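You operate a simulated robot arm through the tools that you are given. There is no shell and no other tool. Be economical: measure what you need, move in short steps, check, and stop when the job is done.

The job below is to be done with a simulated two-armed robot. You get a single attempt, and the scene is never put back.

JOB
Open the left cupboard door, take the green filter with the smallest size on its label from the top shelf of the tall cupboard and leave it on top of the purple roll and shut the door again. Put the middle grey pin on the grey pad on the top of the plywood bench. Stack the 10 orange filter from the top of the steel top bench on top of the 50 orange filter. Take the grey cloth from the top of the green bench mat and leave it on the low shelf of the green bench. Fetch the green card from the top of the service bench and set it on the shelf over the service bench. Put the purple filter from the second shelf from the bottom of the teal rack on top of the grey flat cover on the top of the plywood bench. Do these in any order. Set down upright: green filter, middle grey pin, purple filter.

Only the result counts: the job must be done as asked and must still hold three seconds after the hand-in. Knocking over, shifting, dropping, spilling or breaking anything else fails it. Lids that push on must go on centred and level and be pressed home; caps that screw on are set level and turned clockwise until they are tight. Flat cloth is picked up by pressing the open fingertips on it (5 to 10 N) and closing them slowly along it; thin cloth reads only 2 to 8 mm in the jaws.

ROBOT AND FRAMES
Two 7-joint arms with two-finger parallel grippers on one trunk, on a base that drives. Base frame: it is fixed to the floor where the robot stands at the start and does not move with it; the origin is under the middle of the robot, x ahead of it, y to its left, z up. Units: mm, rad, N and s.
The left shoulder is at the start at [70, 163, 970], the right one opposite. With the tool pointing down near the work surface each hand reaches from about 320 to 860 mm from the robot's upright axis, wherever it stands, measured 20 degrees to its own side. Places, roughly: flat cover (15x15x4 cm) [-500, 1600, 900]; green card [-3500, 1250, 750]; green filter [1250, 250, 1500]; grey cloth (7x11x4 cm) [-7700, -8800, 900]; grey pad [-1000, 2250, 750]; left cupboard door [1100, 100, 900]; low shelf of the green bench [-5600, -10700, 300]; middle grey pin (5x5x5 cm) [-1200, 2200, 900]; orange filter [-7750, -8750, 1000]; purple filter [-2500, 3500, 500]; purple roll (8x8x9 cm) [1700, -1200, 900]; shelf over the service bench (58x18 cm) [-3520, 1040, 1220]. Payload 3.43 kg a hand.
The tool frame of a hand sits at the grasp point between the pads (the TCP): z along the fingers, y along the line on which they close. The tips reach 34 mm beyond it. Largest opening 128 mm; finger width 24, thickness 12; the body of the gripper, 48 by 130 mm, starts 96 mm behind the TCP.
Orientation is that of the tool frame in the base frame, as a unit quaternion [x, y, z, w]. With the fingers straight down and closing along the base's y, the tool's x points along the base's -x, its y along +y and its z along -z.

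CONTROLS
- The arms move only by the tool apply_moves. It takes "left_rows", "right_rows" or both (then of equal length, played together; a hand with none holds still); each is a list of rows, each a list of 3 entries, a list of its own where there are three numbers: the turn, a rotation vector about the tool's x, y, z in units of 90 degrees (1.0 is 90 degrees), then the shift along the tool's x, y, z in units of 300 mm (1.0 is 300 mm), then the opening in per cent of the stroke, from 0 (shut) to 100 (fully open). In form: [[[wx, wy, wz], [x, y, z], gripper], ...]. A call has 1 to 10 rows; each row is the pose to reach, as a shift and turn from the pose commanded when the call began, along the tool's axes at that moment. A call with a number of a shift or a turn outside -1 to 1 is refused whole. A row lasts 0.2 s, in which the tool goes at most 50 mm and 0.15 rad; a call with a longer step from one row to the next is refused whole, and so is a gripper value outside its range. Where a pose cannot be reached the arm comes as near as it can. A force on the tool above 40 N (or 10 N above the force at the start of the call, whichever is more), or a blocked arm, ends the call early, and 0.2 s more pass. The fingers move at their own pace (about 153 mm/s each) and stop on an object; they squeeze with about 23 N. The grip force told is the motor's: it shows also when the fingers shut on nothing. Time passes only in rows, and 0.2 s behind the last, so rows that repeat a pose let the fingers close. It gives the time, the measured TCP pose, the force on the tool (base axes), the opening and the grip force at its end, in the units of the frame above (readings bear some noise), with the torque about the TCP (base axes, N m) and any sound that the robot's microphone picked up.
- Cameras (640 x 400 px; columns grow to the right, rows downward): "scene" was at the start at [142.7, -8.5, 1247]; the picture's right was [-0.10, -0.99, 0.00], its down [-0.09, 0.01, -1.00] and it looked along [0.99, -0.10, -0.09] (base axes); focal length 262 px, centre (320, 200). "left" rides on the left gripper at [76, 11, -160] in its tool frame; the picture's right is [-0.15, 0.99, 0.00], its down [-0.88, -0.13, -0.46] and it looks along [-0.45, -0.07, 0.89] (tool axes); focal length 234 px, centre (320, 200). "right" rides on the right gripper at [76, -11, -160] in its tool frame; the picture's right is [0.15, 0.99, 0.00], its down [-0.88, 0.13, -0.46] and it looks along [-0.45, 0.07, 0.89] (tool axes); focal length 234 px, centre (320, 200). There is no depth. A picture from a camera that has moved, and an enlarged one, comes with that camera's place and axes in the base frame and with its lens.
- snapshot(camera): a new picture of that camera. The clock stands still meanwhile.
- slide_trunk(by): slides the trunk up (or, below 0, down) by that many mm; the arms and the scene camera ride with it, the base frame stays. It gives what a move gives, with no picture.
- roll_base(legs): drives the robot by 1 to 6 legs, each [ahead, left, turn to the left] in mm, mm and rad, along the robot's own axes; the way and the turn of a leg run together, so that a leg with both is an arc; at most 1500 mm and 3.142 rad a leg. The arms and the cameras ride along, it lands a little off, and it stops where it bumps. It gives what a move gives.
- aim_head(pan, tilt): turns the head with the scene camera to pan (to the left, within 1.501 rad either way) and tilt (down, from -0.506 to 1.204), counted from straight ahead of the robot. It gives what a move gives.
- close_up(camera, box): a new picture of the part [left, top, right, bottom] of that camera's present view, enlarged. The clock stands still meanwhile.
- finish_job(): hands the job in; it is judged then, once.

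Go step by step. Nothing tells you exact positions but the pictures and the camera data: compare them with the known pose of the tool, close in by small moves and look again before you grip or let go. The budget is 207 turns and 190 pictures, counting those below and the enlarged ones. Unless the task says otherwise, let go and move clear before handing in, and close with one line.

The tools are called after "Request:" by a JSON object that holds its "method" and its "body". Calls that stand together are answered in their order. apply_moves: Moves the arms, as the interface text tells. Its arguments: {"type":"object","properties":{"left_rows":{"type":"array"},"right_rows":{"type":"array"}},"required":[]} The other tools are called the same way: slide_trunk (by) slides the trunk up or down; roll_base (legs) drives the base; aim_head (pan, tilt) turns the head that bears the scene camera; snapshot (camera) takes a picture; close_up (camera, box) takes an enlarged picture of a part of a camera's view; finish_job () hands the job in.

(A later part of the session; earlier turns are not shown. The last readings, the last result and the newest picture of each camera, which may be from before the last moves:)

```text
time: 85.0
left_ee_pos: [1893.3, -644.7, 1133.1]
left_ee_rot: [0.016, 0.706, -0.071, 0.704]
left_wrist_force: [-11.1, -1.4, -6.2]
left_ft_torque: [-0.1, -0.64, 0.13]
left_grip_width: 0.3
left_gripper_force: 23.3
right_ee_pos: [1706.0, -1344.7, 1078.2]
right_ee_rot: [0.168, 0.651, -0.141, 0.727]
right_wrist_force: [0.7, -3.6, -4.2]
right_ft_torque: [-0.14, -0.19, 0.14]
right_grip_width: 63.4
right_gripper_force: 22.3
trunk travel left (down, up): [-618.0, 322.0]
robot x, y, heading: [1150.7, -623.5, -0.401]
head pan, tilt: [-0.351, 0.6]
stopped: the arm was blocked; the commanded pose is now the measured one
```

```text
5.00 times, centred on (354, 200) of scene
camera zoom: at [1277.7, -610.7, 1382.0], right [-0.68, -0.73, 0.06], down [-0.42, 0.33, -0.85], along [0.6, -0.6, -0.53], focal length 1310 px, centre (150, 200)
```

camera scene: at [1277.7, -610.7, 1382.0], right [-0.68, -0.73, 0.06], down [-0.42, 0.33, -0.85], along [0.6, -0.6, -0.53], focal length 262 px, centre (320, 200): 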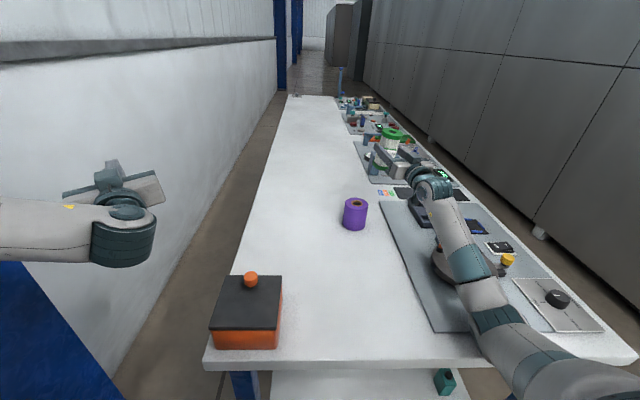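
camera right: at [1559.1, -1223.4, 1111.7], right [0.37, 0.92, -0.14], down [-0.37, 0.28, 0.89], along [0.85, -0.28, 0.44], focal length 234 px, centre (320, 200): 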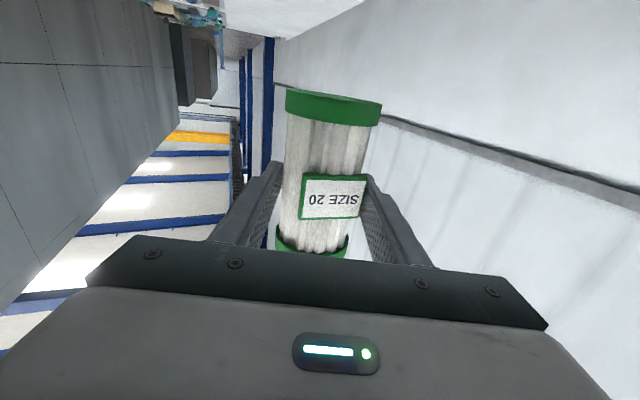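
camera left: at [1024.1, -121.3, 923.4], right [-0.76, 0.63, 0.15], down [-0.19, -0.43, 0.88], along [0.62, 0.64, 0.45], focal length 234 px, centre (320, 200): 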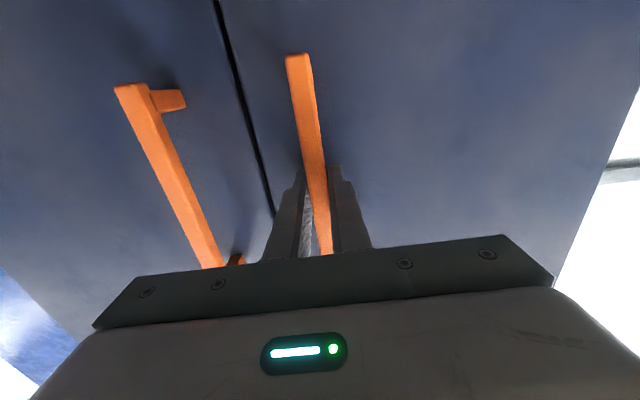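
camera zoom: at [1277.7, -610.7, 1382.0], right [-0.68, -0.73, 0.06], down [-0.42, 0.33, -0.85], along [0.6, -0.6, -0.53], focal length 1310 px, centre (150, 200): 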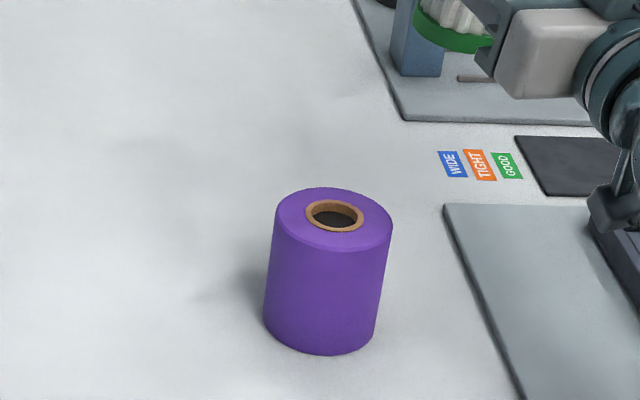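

The right elbow came down on something, probably the bench edge, and the robot leaned. I'll raise the trunk again straight away.

Request:
{"method": "slide_trunk", "body": {"by": 190}}

Request:
{"method": "snapshot", "body": {"camera": "scene"}}

```text
time: 85.3
left_ee_pos: [1896.0, -659.8, 1144.5]
left_ee_rot: [-0.009, 0.706, -0.032, 0.708]
left_wrist_force: [-0.9, -0.9, -0.3]
left_ft_torque: [-0.01, -0.02, 0.14]
left_grip_width: 0.0
left_gripper_force: 23.5
right_ee_pos: [1675.6, -1416.7, 1054.4]
right_ee_rot: [0.198, 0.639, -0.127, 0.733]
right_wrist_force: [-0.9, 1.5, -2.5]
right_ft_torque: [0.1, 0.12, -0.14]
right_grip_width: 63.5
right_gripper_force: 22.4
trunk travel left (down, up): [-624.0, 316.0]
robot x, y, heading: [1156.2, -629.1, -0.408]
head pan, tilt: [-0.351, 0.6]
stopped: the arm was blocked; the commanded pose is now the measured one
```

```text
131 pictures are left
camera scene: at [1277.8, -647.0, 1382.4], right [-0.69, -0.73, 0.04], down [-0.42, 0.35, -0.84], along [0.6, -0.59, -0.54], focal length 262 px, centre (320, 200)
```

scene: 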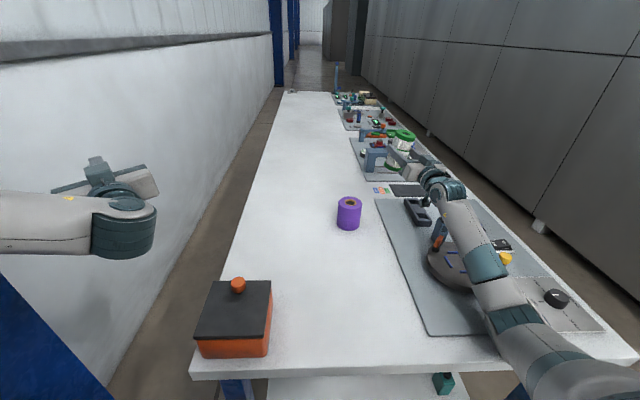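

Still leaning. I'll try a smaller trunk rise, then look again.

Request:
{"method": "slide_trunk", "body": {"by": 60}}

Request:
{"method": "snapshot", "body": {"camera": "scene"}}

```text
time: 86.3
left_ee_pos: [1868.6, -733.0, 1186.1]
left_ee_rot: [0.051, 0.706, -0.054, 0.705]
left_wrist_force: [-0.2, 0.8, -0.7]
left_ft_torque: [0.0, 0.03, -0.01]
left_grip_width: 0.3
left_gripper_force: 23.2
right_ee_pos: [1685.6, -1417.6, 1089.0]
right_ee_rot: [0.197, 0.648, -0.115, 0.727]
right_wrist_force: [0.0, 0.8, -2.1]
right_ft_torque: [0.03, 0.08, 0.02]
right_grip_width: 63.3
right_gripper_force: 22.7
trunk travel left (down, up): [-684.0, 256.0]
robot x, y, heading: [1152.9, -631.6, -0.41]
head pan, tilt: [-0.351, 0.6]
```

```text
130 pictures are left
camera scene: at [1264.0, -710.2, 1432.8], right [-0.69, -0.72, 0.0], down [-0.41, 0.39, -0.83], along [0.6, -0.57, -0.56], focal length 262 px, centre (320, 200)
```

scene: 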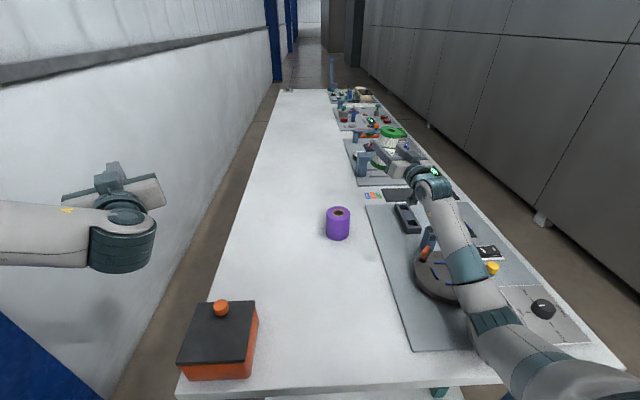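

Upright again, and nothing looks disturbed. I'll raise the trunk further, then level the right hand and reach out farther so the elbow can stay back from the bench edge.

Request:
{"method": "slide_trunk", "body": {"by": 130}}

Request:
{"method": "apply_moves", "body": {"right_rows": [[[-0.005, 0.011, -0.017], [0.016, 0.08, 0.058], 30], [[-0.009, 0.022, -0.035], [0.032, 0.16, 0.116], 30], [[-0.014, 0.033, -0.052], [0.048, 0.24, 0.174], 30], [[-0.018, 0.044, -0.07], [0.064, 0.32, 0.232], 30], [[-0.023, 0.055, -0.087], [0.08, 0.4, 0.29], 30], [[-0.023, 0.055, -0.087], [0.08, 0.4, 0.29], 30]]}}

Request:
{"method": "snapshot", "body": {"camera": "scene"}}

```text
time: 87.9
left_ee_pos: [1867.8, -733.7, 1316.5]
left_ee_rot: [0.05, 0.706, -0.054, 0.705]
left_wrist_force: [0.0, 0.2, -0.8]
left_ft_torque: [0.01, -0.01, -0.01]
left_grip_width: 0.0
left_gripper_force: 23.6
right_ee_pos: [1681.9, -1418.7, 1219.9]
right_ee_rot: [0.199, 0.648, -0.116, 0.726]
right_wrist_force: [-0.3, 0.0, -2.2]
right_ft_torque: [0.03, 0.02, 0.03]
right_grip_width: 63.6
right_gripper_force: 23.3
trunk travel left (down, up): [-814.0, 126.0]
robot x, y, heading: [1149.3, -624.5, -0.411]
head pan, tilt: [-0.351, 0.6]
```

```text
time: 89.3
left_ee_pos: [1868.4, -734.2, 1317.9]
left_ee_rot: [0.051, 0.705, -0.053, 0.705]
left_wrist_force: [0.4, 0.5, -0.4]
left_ft_torque: [0.03, 0.02, 0.0]
left_grip_width: 0.0
left_gripper_force: 22.6
right_ee_pos: [1815.8, -1348.9, 1218.9]
right_ee_rot: [0.146, 0.692, -0.145, 0.692]
right_wrist_force: [0.1, 0.0, -2.1]
right_ft_torque: [-0.03, 0.01, 0.03]
right_grip_width: 63.5
right_gripper_force: 22.8
trunk travel left (down, up): [-814.0, 126.0]
robot x, y, heading: [1153.8, -627.8, -0.417]
head pan, tilt: [-0.351, 0.6]
```

```text
129 pictures are left
camera scene: at [1261.3, -710.8, 1564.0], right [-0.69, -0.72, 0.0], down [-0.41, 0.39, -0.82], along [0.6, -0.57, -0.57], focal length 262 px, centre (320, 200)
```

scene: 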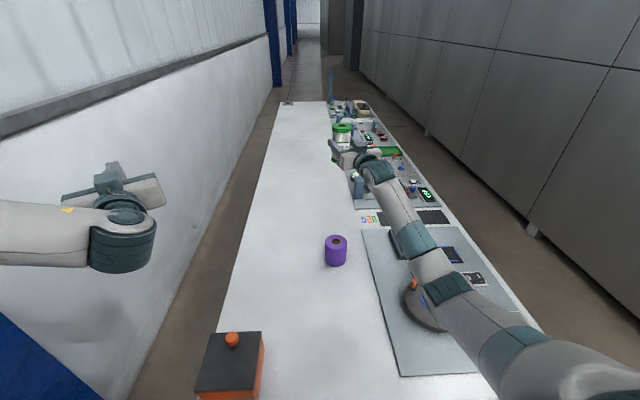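

The arm is straighter and level. I'll move the base back and left so the filter is over the roll again.

Request:
{"method": "roll_base", "body": {"legs": [[-132, 71, 0]]}}

Request:
{"method": "apply_moves", "body": {"right_rows": [[[0, 0, 0], [0.1, 0, 0], 30], [[0, 0, 0], [0.2, 0, 0], 30], [[0, 0, 0], [0.3, 0, 0], 30], [[0, 0, 0], [0.4, 0, 0], 30], [[0, 0, 0], [0.4, 0, 0], 30]]}}

Request:
{"method": "snapshot", "body": {"camera": "scene"}}

```text
time: 90.7
left_ee_pos: [1776.3, -615.5, 1315.3]
left_ee_rot: [0.051, 0.706, -0.052, 0.705]
left_wrist_force: [-0.3, -0.2, 0.2]
left_ft_torque: [-0.03, -0.02, 0.05]
left_grip_width: 0.1
left_gripper_force: 23.3
right_ee_pos: [1723.8, -1231.0, 1217.1]
right_ee_rot: [0.145, 0.693, -0.144, 0.691]
right_wrist_force: [-0.6, -0.2, -3.0]
right_ft_torque: [0.01, 0.03, 0.01]
right_grip_width: 63.5
right_gripper_force: 23.3
trunk travel left (down, up): [-814.0, 126.0]
robot x, y, heading: [1058.9, -510.9, -0.41]
head pan, tilt: [-0.351, 0.6]
```

```text
time: 91.9
left_ee_pos: [1775.0, -613.4, 1317.7]
left_ee_rot: [0.05, 0.706, -0.054, 0.705]
left_wrist_force: [-0.1, 0.3, 0.2]
left_ft_torque: [-0.01, -0.01, -0.06]
left_grip_width: 0.2
left_gripper_force: 23.4
right_ee_pos: [1723.2, -1229.6, 1097.1]
right_ee_rot: [0.145, 0.692, -0.144, 0.692]
right_wrist_force: [0.5, -0.1, -2.2]
right_ft_torque: [0.0, 0.03, 0.01]
right_grip_width: 63.2
right_gripper_force: 23.4
trunk travel left (down, up): [-814.0, 126.0]
robot x, y, heading: [1056.4, -509.7, -0.407]
head pan, tilt: [-0.351, 0.6]
```

```text
128 pictures are left
camera scene: at [1168.8, -591.8, 1564.0], right [-0.69, -0.72, 0.0], down [-0.41, 0.39, -0.82], along [0.6, -0.57, -0.57], focal length 262 px, centre (320, 200)
```

scene: 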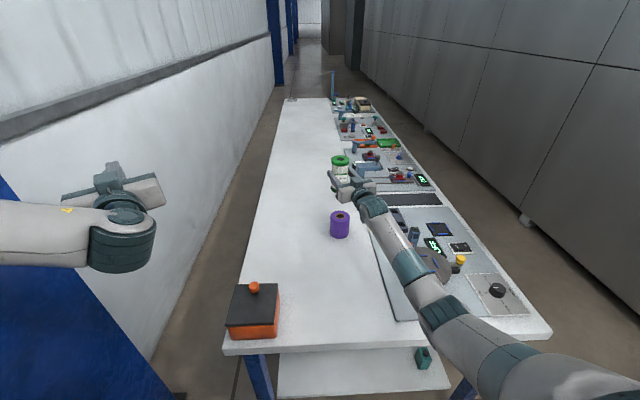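

The arm lowers cleanly now. I'll lower it 90 mm more and then check the alignment closely.

Request:
{"method": "apply_moves", "body": {"right_rows": [[[0, 0, 0], [0.1, 0, 0], 30], [[0, 0, 0], [0.2, 0, 0], 30], [[0, 0, 0], [0.3, 0, 0], 30], [[0, 0, 0], [0.3, 0, 0], 30]]}}

Request:
{"method": "close_up", "body": {"camera": "scene", "box": [290, 160, 418, 240]}}

Request:
{"method": "snapshot", "body": {"camera": "left"}}

```text
time: 92.9
left_ee_pos: [1774.6, -614.0, 1317.6]
left_ee_rot: [0.051, 0.706, -0.053, 0.705]
left_wrist_force: [0.2, -0.7, 0.1]
left_ft_torque: [0.02, -0.02, -0.03]
left_grip_width: 0.0
left_gripper_force: 22.8
right_ee_pos: [1724.0, -1229.2, 1008.0]
right_ee_rot: [0.146, 0.693, -0.143, 0.691]
right_wrist_force: [0.2, 0.7, -2.2]
right_ft_torque: [0.03, 0.05, 0.01]
right_grip_width: 63.6
right_gripper_force: 23.0
trunk travel left (down, up): [-814.0, 126.0]
robot x, y, heading: [1055.1, -509.1, -0.406]
head pan, tilt: [-0.351, 0.6]
```

```text
5.00 times, centred on (354, 200) of scene
camera zoom: at [1168.9, -592.1, 1564.0], right [-0.69, -0.72, 0.0], down [-0.41, 0.39, -0.82], along [0.6, -0.57, -0.57], focal length 1310 px, centre (150, 200)
```

zoom: 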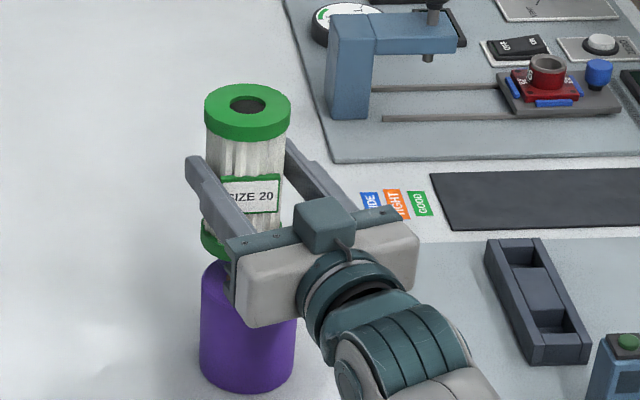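

```text
126 pictures are left
camera left: at [1617.7, -579.8, 1242.1], right [0.14, 0.98, 0.14], down [-0.47, -0.06, 0.88], along [0.87, -0.19, 0.45], focal length 234 px, centre (320, 200)
```

left: 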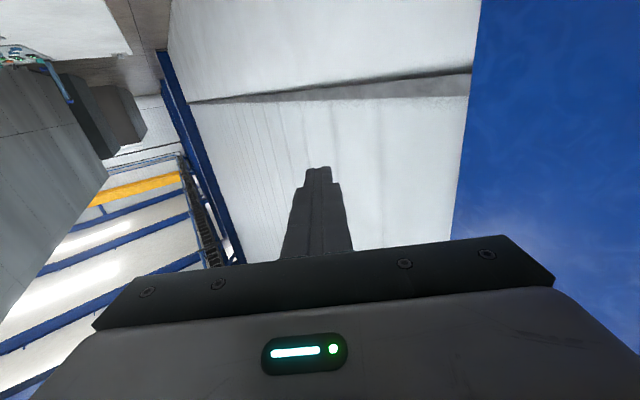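

The filter sits about 8 mm left of the roll's axis. I'll shift 8 mm to the right and lower 38 mm.

Request:
{"method": "apply_moves", "body": {"right_rows": [[[0, 0, 0], [0, -0.027, -0.003], 30], [[0, 0, 0], [0.06, -0.027, -0.003], 30], [[0, 0, 0], [0.11, -0.027, -0.003], 30], [[0, 0, 0], [0.127, -0.027, -0.003], 30], [[0, 0, 0], [0.127, -0.027, -0.003], 30]]}}

Request:
{"method": "close_up", "body": {"camera": "scene", "box": [306, 180, 386, 240]}}

Request:
{"method": "snapshot", "body": {"camera": "right"}}

```text
time: 94.1
left_ee_pos: [1774.4, -613.4, 1319.7]
left_ee_rot: [0.048, 0.705, -0.052, 0.705]
left_wrist_force: [-0.5, 0.9, -0.2]
left_ft_torque: [0.0, 0.03, 0.01]
left_grip_width: 0.3
left_gripper_force: 23.0
right_ee_pos: [1720.3, -1235.4, 974.6]
right_ee_rot: [0.144, 0.69, -0.145, 0.695]
right_wrist_force: [2.0, -4.5, 15.6]
right_ft_torque: [-0.35, -0.19, 0.0]
right_grip_width: 63.6
right_gripper_force: 23.1
trunk travel left (down, up): [-814.0, 126.0]
robot x, y, heading: [1054.8, -509.5, -0.412]
head pan, tilt: [-0.351, 0.6]
```

```text
6.67 times, centred on (346, 210) of scene
camera zoom: at [1167.0, -590.0, 1564.4], right [-0.69, -0.72, 0.0], down [-0.41, 0.39, -0.83], along [0.6, -0.57, -0.56], focal length 1746 px, centre (147, 133)
```

zoom: 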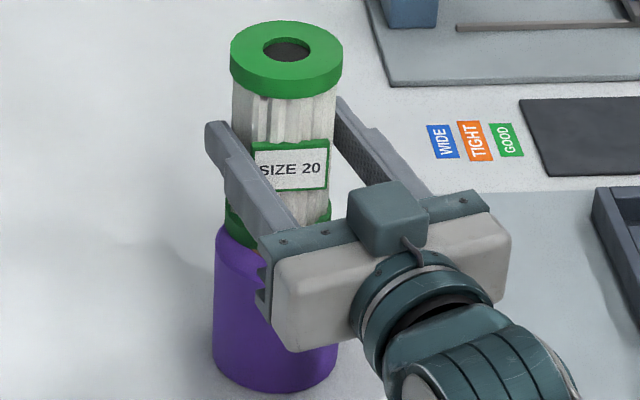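

```text
124 pictures are left
camera right: at [1568.8, -1182.8, 897.7], right [0.4, 0.91, -0.15], down [-0.37, 0.3, 0.88], along [0.84, -0.29, 0.46], focal length 234 px, centre (320, 200)
```

right: 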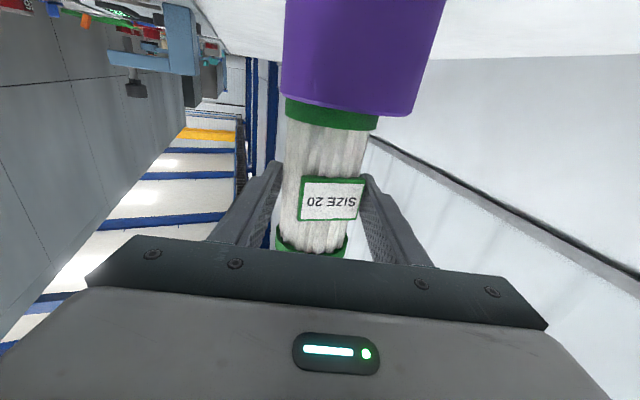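

It made contact at TCP z≈975. The two views suggest the filter is about 7 mm too far forward, so I'll lift slightly, correct and set it down again.

Request:
{"method": "apply_moves", "body": {"right_rows": [[[0, 0, 0], [-0.05, 0, 0], 30], [[0, 0, 0], [-0.05, 0.01, -0.025], 30], [[0, 0, 0], [-0.05, 0.01, -0.025], 30], [[0, 0, 0], [-0.025, 0.01, -0.025], 30], [[0, 0, 0], [-0.015, 0.01, -0.025], 30], [[0, 0, 0], [-0.015, 0.01, -0.025], 30]]}}

Request:
{"method": "snapshot", "body": {"camera": "right"}}

Request:
{"method": "close_up", "body": {"camera": "scene", "box": [306, 180, 386, 240]}}

```text
time: 95.5
left_ee_pos: [1775.2, -613.5, 1318.4]
left_ee_rot: [0.05, 0.706, -0.054, 0.705]
left_wrist_force: [0.0, 0.0, -0.4]
left_ft_torque: [-0.01, -0.01, 0.01]
left_grip_width: 0.1
left_gripper_force: 23.1
right_ee_pos: [1714.4, -1231.1, 974.3]
right_ee_rot: [0.145, 0.692, -0.144, 0.692]
right_wrist_force: [-1.4, -0.1, -1.5]
right_ft_torque: [-0.01, 0.0, -0.01]
right_grip_width: 63.5
right_gripper_force: 22.7
trunk travel left (down, up): [-814.0, 126.0]
robot x, y, heading: [1058.5, -512.7, -0.406]
head pan, tilt: [-0.351, 0.6]
```

```text
123 pictures are left
camera right: at [1562.9, -1177.5, 898.4], right [0.4, 0.91, -0.15], down [-0.36, 0.3, 0.88], along [0.84, -0.3, 0.45], focal length 234 px, centre (320, 200)
```

right: 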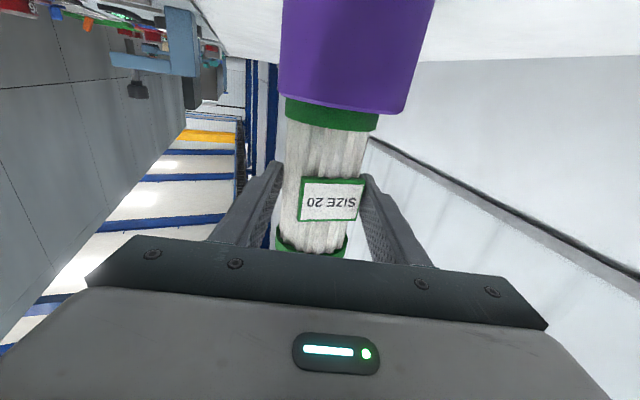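

```text
6.67 times, centred on (346, 210) of scene
camera zoom: at [1169.0, -592.1, 1564.0], right [-0.69, -0.72, 0.0], down [-0.41, 0.39, -0.82], along [0.6, -0.57, -0.57], focal length 1746 px, centre (147, 133)
```

zoom: 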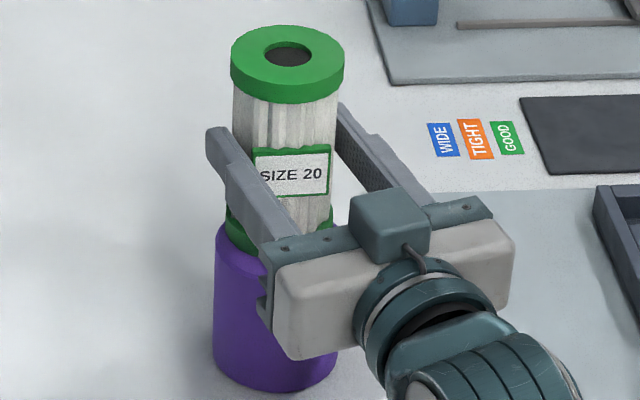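

Centred within a few millimetres. I'll lower it the last few millimetres to touch and release.

Request:
{"method": "apply_moves", "body": {"right_rows": [[[0, 0, 0], [0.008, 0, 0], 30], [[0, 0, 0], [0.016, 0, 0], 30], [[0, 0, 0], [0.016, 0, 0], 30]]}}

```text
time: 96.3
left_ee_pos: [1773.7, -613.6, 1319.1]
left_ee_rot: [0.05, 0.705, -0.053, 0.705]
left_wrist_force: [-0.8, -0.3, 1.0]
left_ft_torque: [-0.02, 0.03, -0.01]
left_grip_width: 0.0
left_gripper_force: 22.9
right_ee_pos: [1712.3, -1230.1, 974.5]
right_ee_rot: [0.144, 0.69, -0.144, 0.694]
right_wrist_force: [2.9, -4.5, 11.7]
right_ft_torque: [-0.16, -0.09, 0.01]
right_grip_width: 63.4
right_gripper_force: 22.3
trunk travel left (down, up): [-814.0, 126.0]
robot x, y, heading: [1061.3, -513.4, -0.409]
head pan, tilt: [-0.351, 0.6]
```

In contact at about 12 N. I'll ease the load, open and back straight off.

Request:
{"method": "apply_moves", "body": {"right_rows": [[[0, 0, 0], [-0.008, 0, 0], 30], [[0, 0, 0], [-0.008, 0, 0], 55], [[0, 0, 0], [-0.008, 0, 0], 66], [[0, 0, 0], [-0.008, 0, 0], 66], [[0, 0, 0], [-0.008, 0, -0.06], 66], [[0, 0, 0], [-0.008, 0, -0.16], 66], [[0, 0, 0], [-0.008, 0, -0.3], 66], [[0, 0, 0], [-0.008, 0, -0.4], 66]]}}

Request:
{"method": "close_up", "body": {"camera": "scene", "box": [266, 160, 426, 260]}}

Request:
{"method": "snapshot", "body": {"camera": "right"}}

```text
time: 98.1
left_ee_pos: [1773.1, -613.2, 1318.8]
left_ee_rot: [0.049, 0.705, -0.053, 0.705]
left_wrist_force: [-0.2, -0.5, 0.0]
left_ft_torque: [0.0, 0.02, -0.01]
left_grip_width: 0.0
left_gripper_force: 23.8
right_ee_pos: [1599.1, -1189.4, 974.6]
right_ee_rot: [0.142, 0.693, -0.137, 0.693]
right_wrist_force: [0.5, 0.0, 0.5]
right_ft_torque: [0.0, -0.01, 0.02]
right_grip_width: 84.4
right_gripper_force: 0.1
right hand out of reach, approached as far as the arm can: row 7, 8
trunk travel left (down, up): [-814.0, 126.0]
robot x, y, heading: [1057.0, -511.9, -0.406]
head pan, tilt: [-0.351, 0.6]
```

```text
4.00 times, centred on (346, 210) of scene
camera zoom: at [1167.4, -591.3, 1564.2], right [-0.69, -0.72, 0.0], down [-0.41, 0.39, -0.83], along [0.6, -0.57, -0.56], focal length 1048 px, centre (216, 160)
```

zoom: 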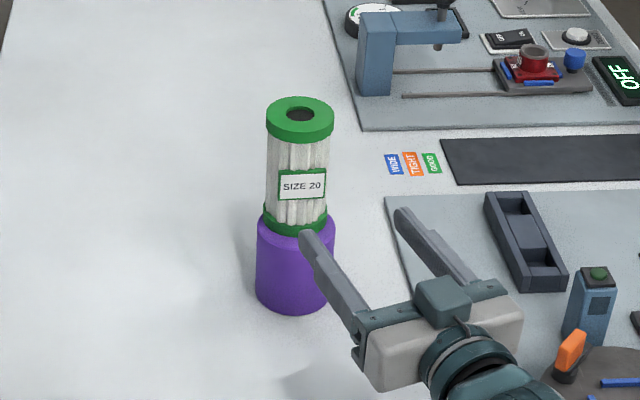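

```text
120 pictures are left
camera right: at [1447.1, -1137.2, 898.6], right [0.39, 0.91, -0.14], down [-0.37, 0.29, 0.88], along [0.85, -0.29, 0.45], focal length 234 px, centre (320, 200)
```

right: 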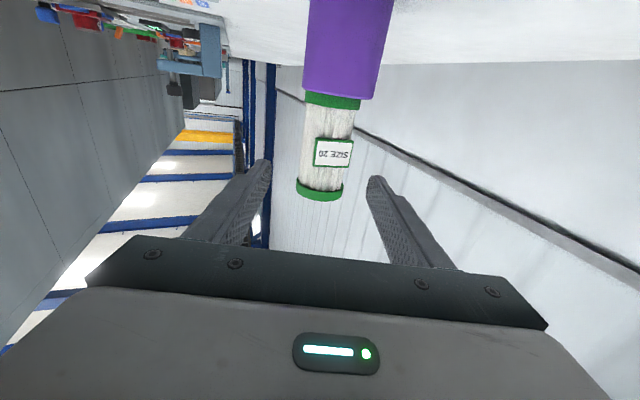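

The SIZE 20 filter stands upright on the purple roll. Next I'll raise the right hand clear and drive round to push the cupboard door shut with the closed left fingers.

Request:
{"method": "apply_moves", "body": {"right_rows": [[[0, 0, 0], [-0.15, 0, 0], 66], [[0, 0, 0], [-0.3, 0, 0], 66], [[0, 0, 0], [-0.45, 0, 0], 66], [[0, 0, 0], [-0.6, 0, 0], 66]]}}

Request:
{"method": "roll_base", "body": {"legs": [[-188, -340, 0], [0, 0, 0.506], [-655, 0, 0]]}}

Request:
{"method": "aim_head", "body": {"pan": 0.3, "tilt": 0.3}}

Request:
{"method": "snapshot", "body": {"camera": "scene"}}

```text
time: 99.1
left_ee_pos: [1775.0, -612.6, 1317.4]
left_ee_rot: [0.05, 0.706, -0.052, 0.705]
left_wrist_force: [-0.6, -0.3, -0.6]
left_ft_torque: [-0.01, -0.01, 0.01]
left_grip_width: 0.0
left_gripper_force: 22.5
right_ee_pos: [1598.3, -1191.6, 1153.3]
right_ee_rot: [0.145, 0.693, -0.144, 0.691]
right_wrist_force: [0.2, 0.1, -0.7]
right_ft_torque: [0.0, -0.02, 0.01]
right_grip_width: 84.6
right_gripper_force: 0.1
trunk travel left (down, up): [-814.0, 126.0]
robot x, y, heading: [1059.1, -512.2, -0.408]
head pan, tilt: [-0.351, 0.6]
```

```text
time: 106.2
left_ee_pos: [781.9, -553.4, 1318.3]
left_ee_rot: [-0.129, 0.696, 0.125, 0.695]
left_wrist_force: [-0.4, 0.9, -0.9]
left_ft_torque: [0.02, 0.0, 0.0]
left_grip_width: 0.0
left_gripper_force: 22.8
right_ee_pos: [908.6, -1143.4, 1153.2]
right_ee_rot: [-0.033, 0.707, 0.034, 0.705]
right_wrist_force: [-0.1, -0.1, -0.4]
right_ft_torque: [0.0, 0.0, -0.01]
right_grip_width: 84.5
right_gripper_force: 0.1
trunk travel left (down, up): [-814.0, 126.0]
robot x, y, heading: [102.2, -810.0, 0.095]
head pan, tilt: [-0.351, 0.6]
```

```text
time: 107.2
left_ee_pos: [781.9, -553.8, 1318.0]
left_ee_rot: [-0.128, 0.696, 0.124, 0.696]
left_wrist_force: [0.3, 0.8, 0.7]
left_ft_torque: [0.0, -0.03, -0.01]
left_grip_width: 0.0
left_gripper_force: 23.1
right_ee_pos: [907.8, -1144.2, 1152.6]
right_ee_rot: [-0.033, 0.707, 0.034, 0.706]
right_wrist_force: [-0.6, 0.6, 0.4]
right_ft_torque: [0.03, -0.01, -0.01]
right_grip_width: 84.3
right_gripper_force: 0.2
trunk travel left (down, up): [-814.0, 126.0]
robot x, y, heading: [102.5, -810.2, 0.095]
head pan, tilt: [0.3, 0.3]
```

```text
119 pictures are left
camera scene: at [242.1, -770.2, 1591.4], right [0.39, -0.92, 0.0], down [-0.27, -0.11, -0.95], along [0.88, 0.37, -0.3], focal length 262 px, centre (320, 200)
```

scene: 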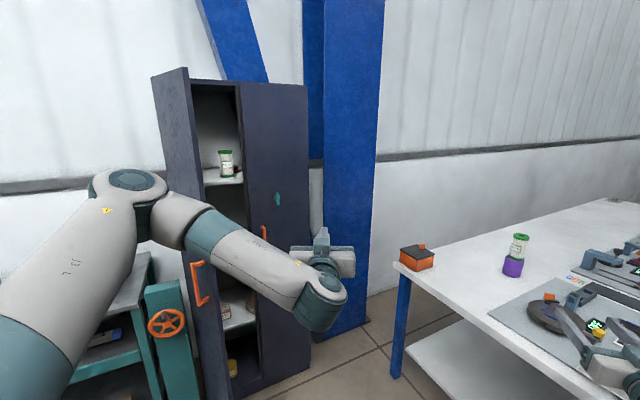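

The filter stands on the roll, and the door is still open. I'll slide left to get outside the door, then push it round.

Request:
{"method": "roll_base", "body": {"legs": [[0, 512, 0]]}}

Request:
{"method": "snapshot", "body": {"camera": "scene"}}

```text
time: 110.2
left_ee_pos: [727.1, -41.0, 1317.3]
left_ee_rot: [-0.132, 0.695, 0.129, 0.695]
left_wrist_force: [0.4, 0.0, -0.8]
left_ft_torque: [0.01, 0.02, 0.01]
left_grip_width: 0.1
left_gripper_force: 23.3
right_ee_pos: [860.3, -630.5, 1153.2]
right_ee_rot: [-0.036, 0.707, 0.037, 0.706]
right_wrist_force: [-0.6, 0.2, -0.3]
right_ft_torque: [0.04, 0.03, -0.02]
right_grip_width: 84.6
right_gripper_force: 0.0
trunk travel left (down, up): [-814.0, 126.0]
robot x, y, heading: [52.7, -302.6, 0.107]
head pan, tilt: [0.3, 0.3]
```

```text
118 pictures are left
camera scene: at [189.5, -263.1, 1591.5], right [0.4, -0.92, 0.0], down [-0.27, -0.12, -0.96], along [0.88, 0.38, -0.3], focal length 262 px, centre (320, 200)
```

scene: 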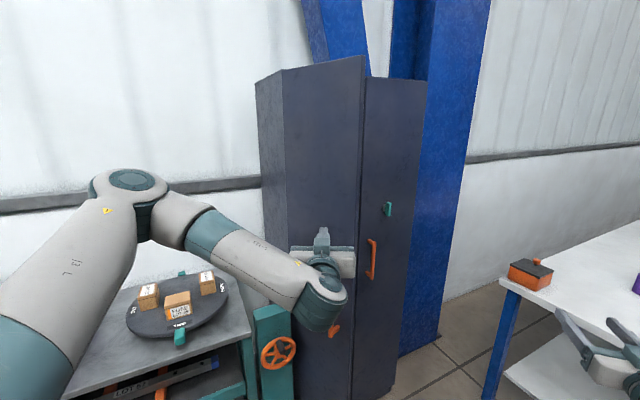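

The hand is outside the door. I'll push along the arc by driving.

Request:
{"method": "roll_base", "body": {"legs": [[291, -62, 0], [145, 72, 0]]}}

Request:
{"method": "snapshot", "body": {"camera": "scene"}}

```text
time: 113.2
left_ee_pos: [1130.8, 0.5, 1316.9]
left_ee_rot: [-0.133, 0.696, 0.127, 0.694]
left_wrist_force: [0.2, 1.1, 0.0]
left_ft_torque: [0.02, -0.01, -0.03]
left_grip_width: 0.1
left_gripper_force: 22.9
right_ee_pos: [1269.2, -585.5, 1153.4]
right_ee_rot: [-0.039, 0.707, 0.037, 0.705]
right_wrist_force: [0.8, 0.8, 0.1]
right_ft_torque: [-0.04, -0.01, -0.1]
right_grip_width: 84.6
right_gripper_force: 0.0
trunk travel left (down, up): [-814.0, 126.0]
robot x, y, heading: [459.7, -266.8, 0.115]
head pan, tilt: [0.3, 0.3]
stopped in leg 2: the force on the tool passed its limit at 126 N (the readings are from after the stop); the commanded pose is now the measured one
```

```text
117 pictures are left
camera scene: at [597.6, -220.4, 1591.5], right [0.4, -0.92, 0.0], down [-0.27, -0.12, -0.95], along [0.88, 0.38, -0.3], focal length 262 px, centre (320, 200)
```

scene: 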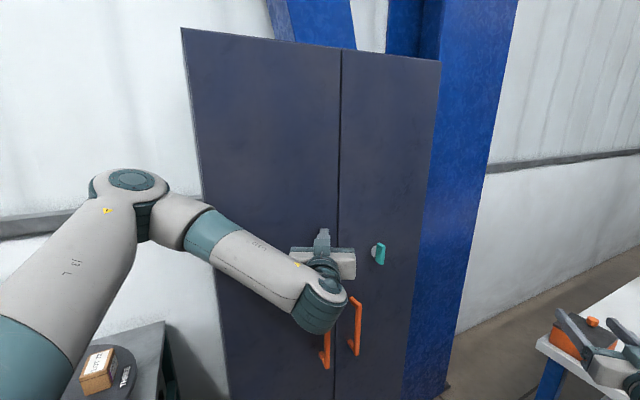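

The door looks closed; the push ended hard against the frame. I'll back away and check that it sits flush.

Request:
{"method": "roll_base", "body": {"legs": [[-350, -150, 0]]}}

Request:
{"method": "close_up", "body": {"camera": "scene", "box": [220, 80, 460, 380]}}

```text
time: 115.6
left_ee_pos: [796.1, -192.3, 1316.4]
left_ee_rot: [-0.13, 0.697, 0.126, 0.694]
left_wrist_force: [0.1, 1.3, -0.5]
left_ft_torque: [-0.01, -0.06, 0.02]
left_grip_width: 0.1
left_gripper_force: 22.7
right_ee_pos: [932.9, -778.7, 1151.9]
right_ee_rot: [-0.036, 0.707, 0.036, 0.705]
right_wrist_force: [0.6, -0.5, -0.3]
right_ft_torque: [0.0, -0.01, 0.01]
right_grip_width: 84.5
right_gripper_force: 0.0
trunk travel left (down, up): [-814.0, 126.0]
robot x, y, heading: [123.5, -455.0, 0.101]
head pan, tilt: [0.3, 0.3]
```

```text
1.33 times, centred on (340, 230) of scene
camera zoom: at [262.2, -411.1, 1591.4], right [0.4, -0.92, 0.0], down [-0.27, -0.12, -0.95], along [0.88, 0.38, -0.3], focal length 349 px, centre (293, 160)
```

zoom: 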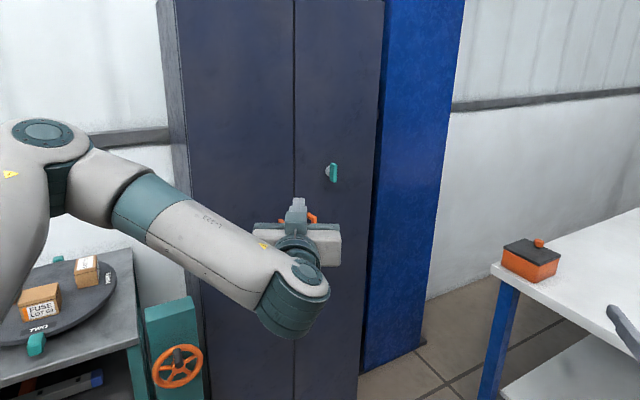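

The door is shut and flush. Next come the plywood-bench tasks. I'll return both tools to pointing down and then turn toward that bench.

Request:
{"method": "apply_moves", "body": {"left_rows": [[[0, 0.09, 0], [0, 0, -0.02], 40], [[0, 0.18, 0], [0, 0, -0.04], 80], [[0, 0.27, 0], [0, 0, -0.06], 100], [[0, 0.36, 0], [0, 0, -0.08], 100], [[0, 0.45, 0], [0, 0, -0.1], 100], [[0, 0.54, 0], [0, 0, -0.12], 100], [[0, 0.63, 0], [0, 0, -0.14], 100], [[0, 0.72, 0], [0, 0, -0.16], 100], [[0, 0.81, 0], [0, 0, -0.18], 100], [[0, 0.9, 0], [0, 0, -0.2], 100]], "right_rows": [[[0, 0.09, 0], [0, 0, -0.05], 100], [[0, 0.18, 0], [0, 0, -0.1], 100], [[0, 0.27, 0], [0, 0, -0.15], 100], [[0, 0.36, 0], [0, 0, -0.2], 100], [[0, 0.45, 0], [0, 0, -0.25], 100], [[0, 0.54, 0], [0, 0, -0.3], 100], [[0, 0.63, 0], [0, 0, -0.35], 100], [[0, 0.72, 0], [0, 0, -0.4], 100], [[0, 0.81, 0], [0, 0, -0.45], 100], [[0, 0.9, 0], [0, 0, -0.5], 100]]}}

Request:
{"method": "apply_moves", "body": {"left_rows": [[[0, 0.09, 0], [0, 0, 0], 100], [[0, 0.1, 0], [0, 0, 0], 100], [[0, 0.1, 0], [0, 0, 0], 100]], "right_rows": [[[0, 0.09, 0], [0, 0, 0], 100], [[0, 0.1, 0], [0, 0, 0], 100], [[0, 0.1, 0], [0, 0, 0], 100]]}}

Request:
{"method": "roll_base", "body": {"legs": [[-200, 0, 0], [0, 0, 1.75]]}}

Request:
{"method": "aim_head", "body": {"pan": 0.2, "tilt": 0.3}}

Request:
{"method": "snapshot", "body": {"camera": "scene"}}

```text
time: 117.8
left_ee_pos: [736.8, -208.0, 1319.8]
left_ee_rot: [-0.18, 0.979, 0.016, 0.097]
left_wrist_force: [0.8, 0.0, 0.9]
left_ft_torque: [-0.03, -0.01, 0.01]
left_grip_width: 128.2
left_gripper_force: 0.1
left hand out of reach, approached as far as the arm can: row 1, 10
right_ee_pos: [781.8, -794.8, 1152.3]
right_ee_rot: [-0.052, 0.996, 0.004, 0.075]
right_wrist_force: [-0.5, -0.1, 0.7]
right_ft_torque: [-0.01, 0.02, 0.01]
right_grip_width: 128.1
right_gripper_force: 0.0
trunk travel left (down, up): [-814.0, 126.0]
robot x, y, heading: [129.0, -454.0, 0.109]
head pan, tilt: [0.3, 0.3]
```

```text
time: 118.6
left_ee_pos: [720.4, -199.0, 1328.4]
left_ee_rot: [-0.181, 0.983, 0.0, 0.012]
left_wrist_force: [-0.4, 1.4, 0.5]
left_ft_torque: [0.0, -0.03, 0.0]
left_grip_width: 128.0
left_gripper_force: 0.2
left hand out of reach, approached as far as the arm can: row 1, 2, 3
right_ee_pos: [779.6, -794.6, 1153.9]
right_ee_rot: [-0.052, 0.999, 0.001, -0.001]
right_wrist_force: [0.1, -0.5, -0.3]
right_ft_torque: [0.0, -0.02, 0.0]
right_grip_width: 128.1
right_gripper_force: 0.1
trunk travel left (down, up): [-814.0, 126.0]
robot x, y, heading: [122.3, -453.1, 0.101]
head pan, tilt: [0.3, 0.3]
```

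```text
time: 124.4
left_ee_pos: [-438.3, 64.0, 1327.0]
left_ee_rot: [0.871, -0.491, -0.009, -0.008]
left_wrist_force: [0.2, -0.8, -0.5]
left_ft_torque: [-0.03, -0.01, 0.02]
left_grip_width: 127.8
left_gripper_force: 0.1
right_ee_pos: [139.1, 231.1, 1152.9]
right_ee_rot: [0.801, -0.599, 0.002, 0.001]
right_wrist_force: [-0.8, 0.4, 0.5]
right_ft_torque: [-0.02, -0.01, -0.03]
right_grip_width: 128.1
right_gripper_force: 0.1
trunk travel left (down, up): [-814.0, 126.0]
robot x, y, heading: [-76.6, -476.5, 1.862]
head pan, tilt: [0.3, 0.3]
```

```text
time: 125.1
left_ee_pos: [-436.9, 65.1, 1327.5]
left_ee_rot: [0.871, -0.491, -0.009, -0.008]
left_wrist_force: [0.4, -0.9, 0.1]
left_ft_torque: [0.0, 0.05, -0.04]
left_grip_width: 128.2
left_gripper_force: 0.1
right_ee_pos: [138.3, 231.7, 1153.2]
right_ee_rot: [0.801, -0.599, 0.001, 0.0]
right_wrist_force: [0.2, 0.5, -0.5]
right_ft_torque: [0.04, 0.05, 0.0]
right_grip_width: 128.0
right_gripper_force: 0.0
trunk travel left (down, up): [-814.0, 126.0]
robot x, y, heading: [-75.1, -475.0, 1.861]
head pan, tilt: [0.201, 0.3]
```

```text
115 pictures are left
camera scene: at [-133.4, -344.7, 1591.5], right [0.88, 0.47, 0.0], down [0.14, -0.26, -0.96], along [-0.45, 0.84, -0.3], focal length 262 px, centre (320, 200)
```

scene: 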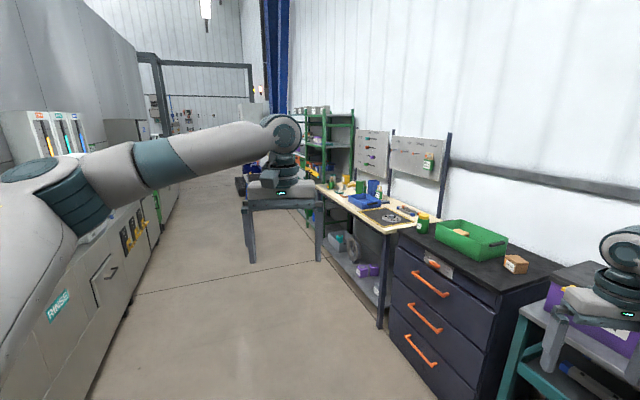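

The plywood bench is beyond the drawer cabinet, with the green rack farther on. I'll zoom in.

Request:
{"method": "close_up", "body": {"camera": "scene", "box": [290, 150, 450, 250]}}

```text
4.00 times, centred on (370, 200) of scene
camera zoom: at [-133.4, -344.7, 1591.5], right [0.88, 0.47, 0.0], down [0.14, -0.26, -0.96], along [-0.45, 0.84, -0.3], focal length 1048 px, centre (120, 200)
```

zoom: 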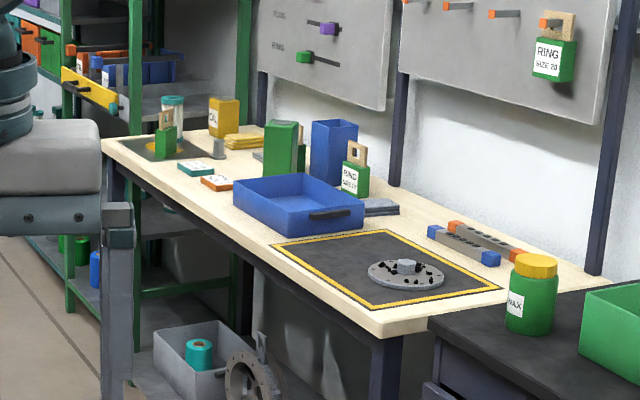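

I can see the flat cover on the black mat and small items at the far end. I'll raise the right hand, then drive down the aisle and stop facing the pin and pad end of the bench.

Request:
{"method": "apply_moves", "body": {"right_rows": [[[0, 0, 0], [0.05, 0.1, -0.15], 100], [[0, 0, 0], [0.1, 0.2, -0.3], 100], [[0, 0, 0], [0.15, 0.3, -0.45], 100], [[0, 0, 0], [0.2, 0.4, -0.6], 100]]}}

Request:
{"method": "roll_base", "body": {"legs": [[0, 0, 0.317], [1500, 0, 0], [1115, 0, 0], [0, 0, -1.305]]}}

Request:
{"method": "aim_head", "body": {"pan": 0.0, "tilt": 0.7}}

Request:
{"method": "snapshot", "body": {"camera": "scene"}}

```text
refused: row 1 steps farther than a row can; nothing moved
```

```text
time: 138.1
left_ee_pos: [-2048.7, 2000.6, 1327.8]
left_ee_rot: [0.941, -0.339, -0.011, -0.005]
left_wrist_force: [-0.1, -0.1, 0.2]
left_ft_torque: [-0.02, 0.0, -0.02]
left_grip_width: 128.1
left_gripper_force: 0.1
right_ee_pos: [-1556.2, 2343.0, 1153.7]
right_ee_rot: [0.889, -0.457, 0.005, 0.001]
right_wrist_force: [0.8, -2.8, 1.2]
right_ft_torque: [0.32, 0.24, -0.11]
right_grip_width: 127.9
right_gripper_force: 0.0
trunk travel left (down, up): [-814.0, 126.0]
robot x, y, heading: [-1528.3, 1606.0, 2.193]
head pan, tilt: [0.201, 0.3]
stopped in leg 3: the force on the tool passed its limit at 119 N (the readings are from after the stop); the commanded pose is now the measured one
```

```text
time: 139.0
left_ee_pos: [-2048.6, 2000.0, 1326.3]
left_ee_rot: [0.94, -0.34, -0.011, -0.006]
left_wrist_force: [-0.2, 0.4, 0.8]
left_ft_torque: [0.0, 0.01, -0.03]
left_grip_width: 127.9
left_gripper_force: 0.1
right_ee_pos: [-1556.1, 2341.6, 1152.9]
right_ee_rot: [0.889, -0.457, 0.005, 0.001]
right_wrist_force: [2.6, -3.2, 1.6]
right_ft_torque: [0.36, 0.35, -0.12]
right_grip_width: 128.3
right_gripper_force: 0.0
trunk travel left (down, up): [-814.0, 126.0]
robot x, y, heading: [-1532.3, 1607.7, 2.191]
head pan, tilt: [0.0, 0.7]
```

```text
113 pictures are left
camera scene: at [-1607.2, 1717.4, 1555.6], right [0.81, 0.58, 0.0], down [0.37, -0.52, -0.77], along [-0.45, 0.62, -0.64], focal length 262 px, centre (320, 200)
```

scene: 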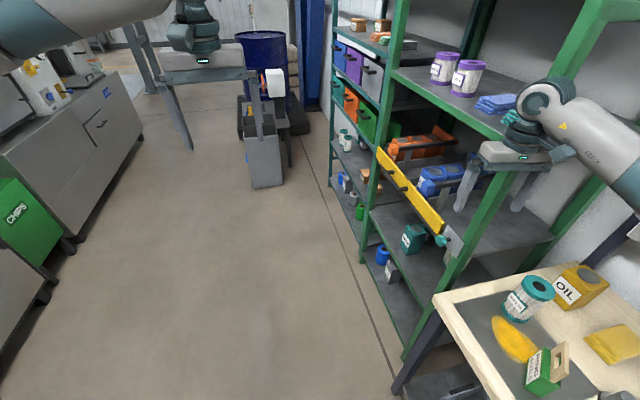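

The right-hand raise was refused, so that hand struck the green rack's frame. I'll back straight off and check the rack.

Request:
{"method": "roll_base", "body": {"legs": [[-350, 0, 0]]}}

Request:
{"method": "snapshot", "body": {"camera": "scene"}}

Request:
{"method": "close_up", "body": {"camera": "scene", "box": [320, 0, 560, 200]}}

```text
time: 141.2
left_ee_pos: [-1851.1, 1720.6, 1326.3]
left_ee_rot: [0.941, -0.338, -0.009, -0.006]
left_wrist_force: [-0.6, -1.2, -0.4]
left_ft_torque: [-0.03, -0.03, -0.05]
left_grip_width: 127.9
left_gripper_force: 0.1
right_ee_pos: [-1361.1, 2064.9, 1151.8]
right_ee_rot: [0.89, -0.455, 0.005, 0.001]
right_wrist_force: [-0.2, -0.5, 0.1]
right_ft_torque: [-0.02, -0.02, -0.02]
right_grip_width: 127.9
right_gripper_force: 0.0
trunk travel left (down, up): [-814.0, 126.0]
robot x, y, heading: [-1329.0, 1326.1, 2.196]
head pan, tilt: [0.0, 0.7]
```

```text
112 pictures are left
camera scene: at [-1408.5, 1440.4, 1555.2], right [0.81, 0.59, 0.0], down [0.38, -0.52, -0.76], along [-0.45, 0.62, -0.65], focal length 262 px, centre (320, 200)
```

scene: 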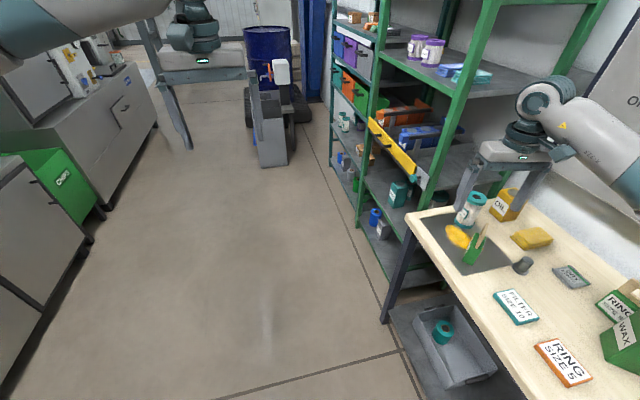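

```text
2.00 times, centred on (440, 100) of scene
camera zoom: at [-1408.5, 1440.4, 1555.2], right [0.81, 0.59, 0.0], down [0.38, -0.52, -0.76], along [-0.45, 0.62, -0.65], focal length 524 px, centre (80, 400)
```

zoom: 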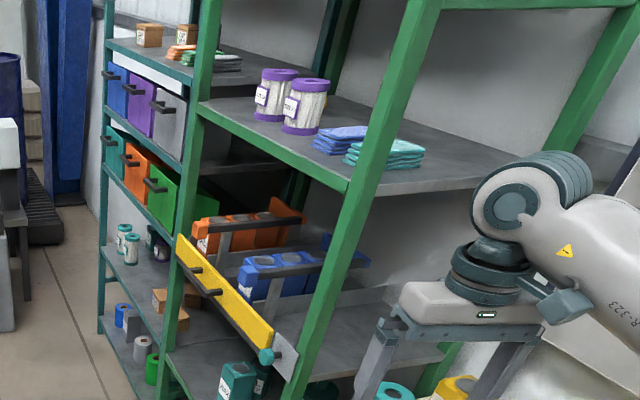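

Nothing appears knocked over. I'll zoom in on the bench end to identify the pins and the pad.

Request:
{"method": "close_up", "body": {"camera": "scene", "box": [400, 180, 640, 390]}}

Request:
{"method": "apply_moves", "body": {"right_rows": [[[0, 0, 0], [0, 0, -0.15], 100], [[0, 0, 0], [0, 0, -0.3], 100], [[0, 0, 0], [0, 0, -0.45], 100], [[0, 0, 0], [0, 0, -0.55], 100]]}}

```text
1.90 times, centred on (520, 285) of scene
camera zoom: at [-1408.5, 1440.4, 1555.2], right [0.81, 0.59, 0.0], down [0.38, -0.52, -0.76], along [-0.45, 0.62, -0.65], focal length 499 px, centre (-61, 38)
```

zoom: 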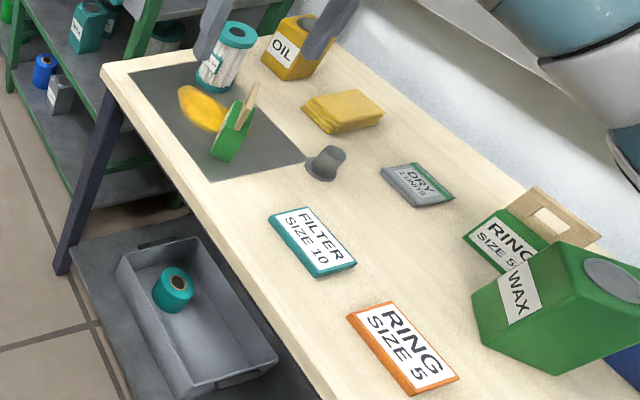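

```text
time: 142.2
left_ee_pos: [-1850.8, 1718.0, 1326.7]
left_ee_rot: [0.941, -0.337, -0.01, -0.007]
left_wrist_force: [-1.1, -0.2, 0.6]
left_ft_torque: [0.03, -0.02, -0.03]
left_grip_width: 127.9
left_gripper_force: 0.1
right_ee_pos: [-1362.0, 2062.8, 1316.1]
right_ee_rot: [0.89, -0.455, 0.006, 0.0]
right_wrist_force: [0.3, 0.2, -0.6]
right_ft_torque: [-0.05, -0.01, -0.02]
right_grip_width: 128.1
right_gripper_force: 0.0
trunk travel left (down, up): [-814.0, 126.0]
robot x, y, heading: [-1327.8, 1329.4, 2.194]
head pan, tilt: [0.0, 0.7]
```

I see one grey pin-like piece beside the mat and a grey label card, but no proper "middle" yet. I'll turn to face the bench squarely and view it from above.

Request:
{"method": "roll_base", "body": {"legs": [[0, 0, -1.321], [158, 236, 0]]}}

Request:
{"method": "aim_head", "body": {"pan": 0.0, "tilt": 0.75}}

Request:
{"method": "snapshot", "body": {"camera": "scene"}}

```text
time: 147.5
left_ee_pos: [-1155.8, 2196.9, 1326.6]
left_ee_rot: [-0.533, 0.846, 0.006, 0.012]
left_wrist_force: [-0.3, -0.2, 0.3]
left_ft_torque: [0.02, 0.03, 0.0]
left_grip_width: 128.1
left_gripper_force: 0.1
right_ee_pos: [-705.1, 1804.3, 1316.6]
right_ee_rot: [-0.419, 0.908, -0.003, -0.004]
right_wrist_force: [-0.1, -0.2, -0.4]
right_ft_torque: [0.04, -0.01, -0.01]
right_grip_width: 127.9
right_gripper_force: 0.0
trunk travel left (down, up): [-814.0, 126.0]
robot x, y, heading: [-1412.7, 1601.3, 0.863]
head pan, tilt: [0.0, 0.7]
```

```text
time: 148.1
left_ee_pos: [-1155.5, 2199.3, 1327.0]
left_ee_rot: [-0.533, 0.846, 0.004, 0.01]
left_wrist_force: [-0.5, -0.7, -0.4]
left_ft_torque: [0.02, -0.02, 0.03]
left_grip_width: 127.8
left_gripper_force: 0.0
right_ee_pos: [-706.1, 1805.3, 1316.5]
right_ee_rot: [-0.42, 0.908, -0.004, -0.004]
right_wrist_force: [0.3, -0.2, -0.3]
right_ft_torque: [0.04, -0.02, -0.01]
right_grip_width: 128.2
right_gripper_force: 0.1
trunk travel left (down, up): [-814.0, 126.0]
robot x, y, heading: [-1409.7, 1599.5, 0.867]
head pan, tilt: [0.0, 0.75]
```

```text
109 pictures are left
camera scene: at [-1324.5, 1702.5, 1551.2], right [0.76, -0.65, 0.0], down [-0.44, -0.52, -0.73], along [0.47, 0.56, -0.68], focal length 262 px, centre (320, 200)
```

scene: 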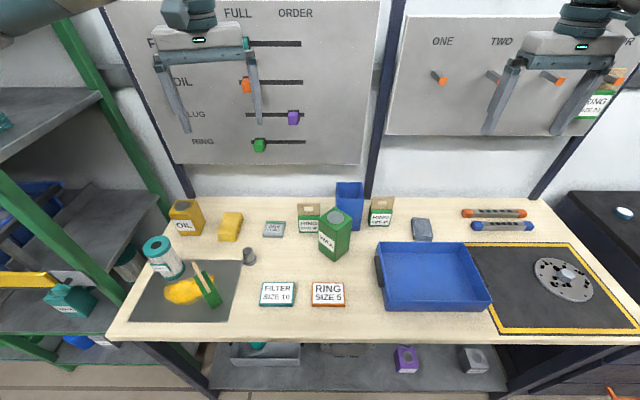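

The likely pin is at about (-1180,2222), the grey "DRY" pad at (-1060,2269), and the flat cover at (-511,1543). I'll zoom in on both places.

Request:
{"method": "close_up", "body": {"camera": "scene", "box": [216, 200, 344, 280]}}

Request:
{"method": "close_up", "body": {"camera": "scene", "box": [480, 230, 640, 330]}}

```text
5.00 times, centred on (280, 240) of scene
camera zoom: at [-1324.5, 1702.5, 1551.2], right [0.76, -0.65, 0.0], down [-0.44, -0.52, -0.73], along [0.47, 0.56, -0.68], focal length 1310 px, centre (520, 0)
```

zoom: 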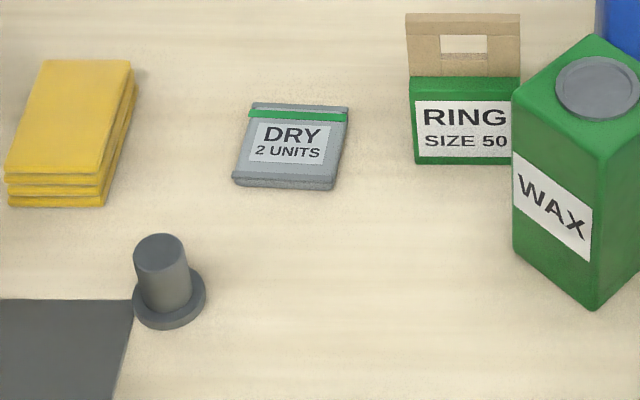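

```text
4.00 times, centred on (560, 280) of scene
camera zoom: at [-1324.5, 1702.5, 1551.2], right [0.76, -0.65, 0.0], down [-0.44, -0.52, -0.73], along [0.47, 0.56, -0.68], focal length 1048 px, centre (-640, -120)
```

zoom: 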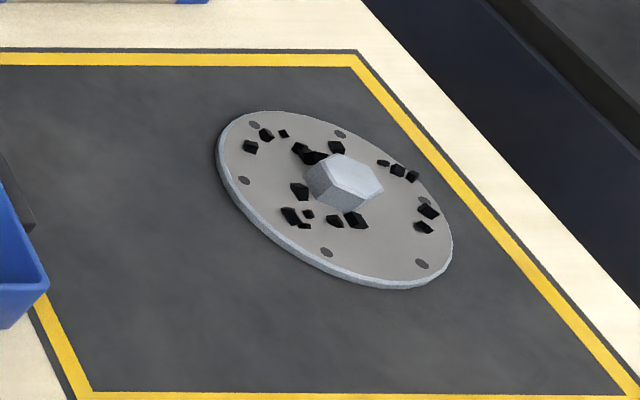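

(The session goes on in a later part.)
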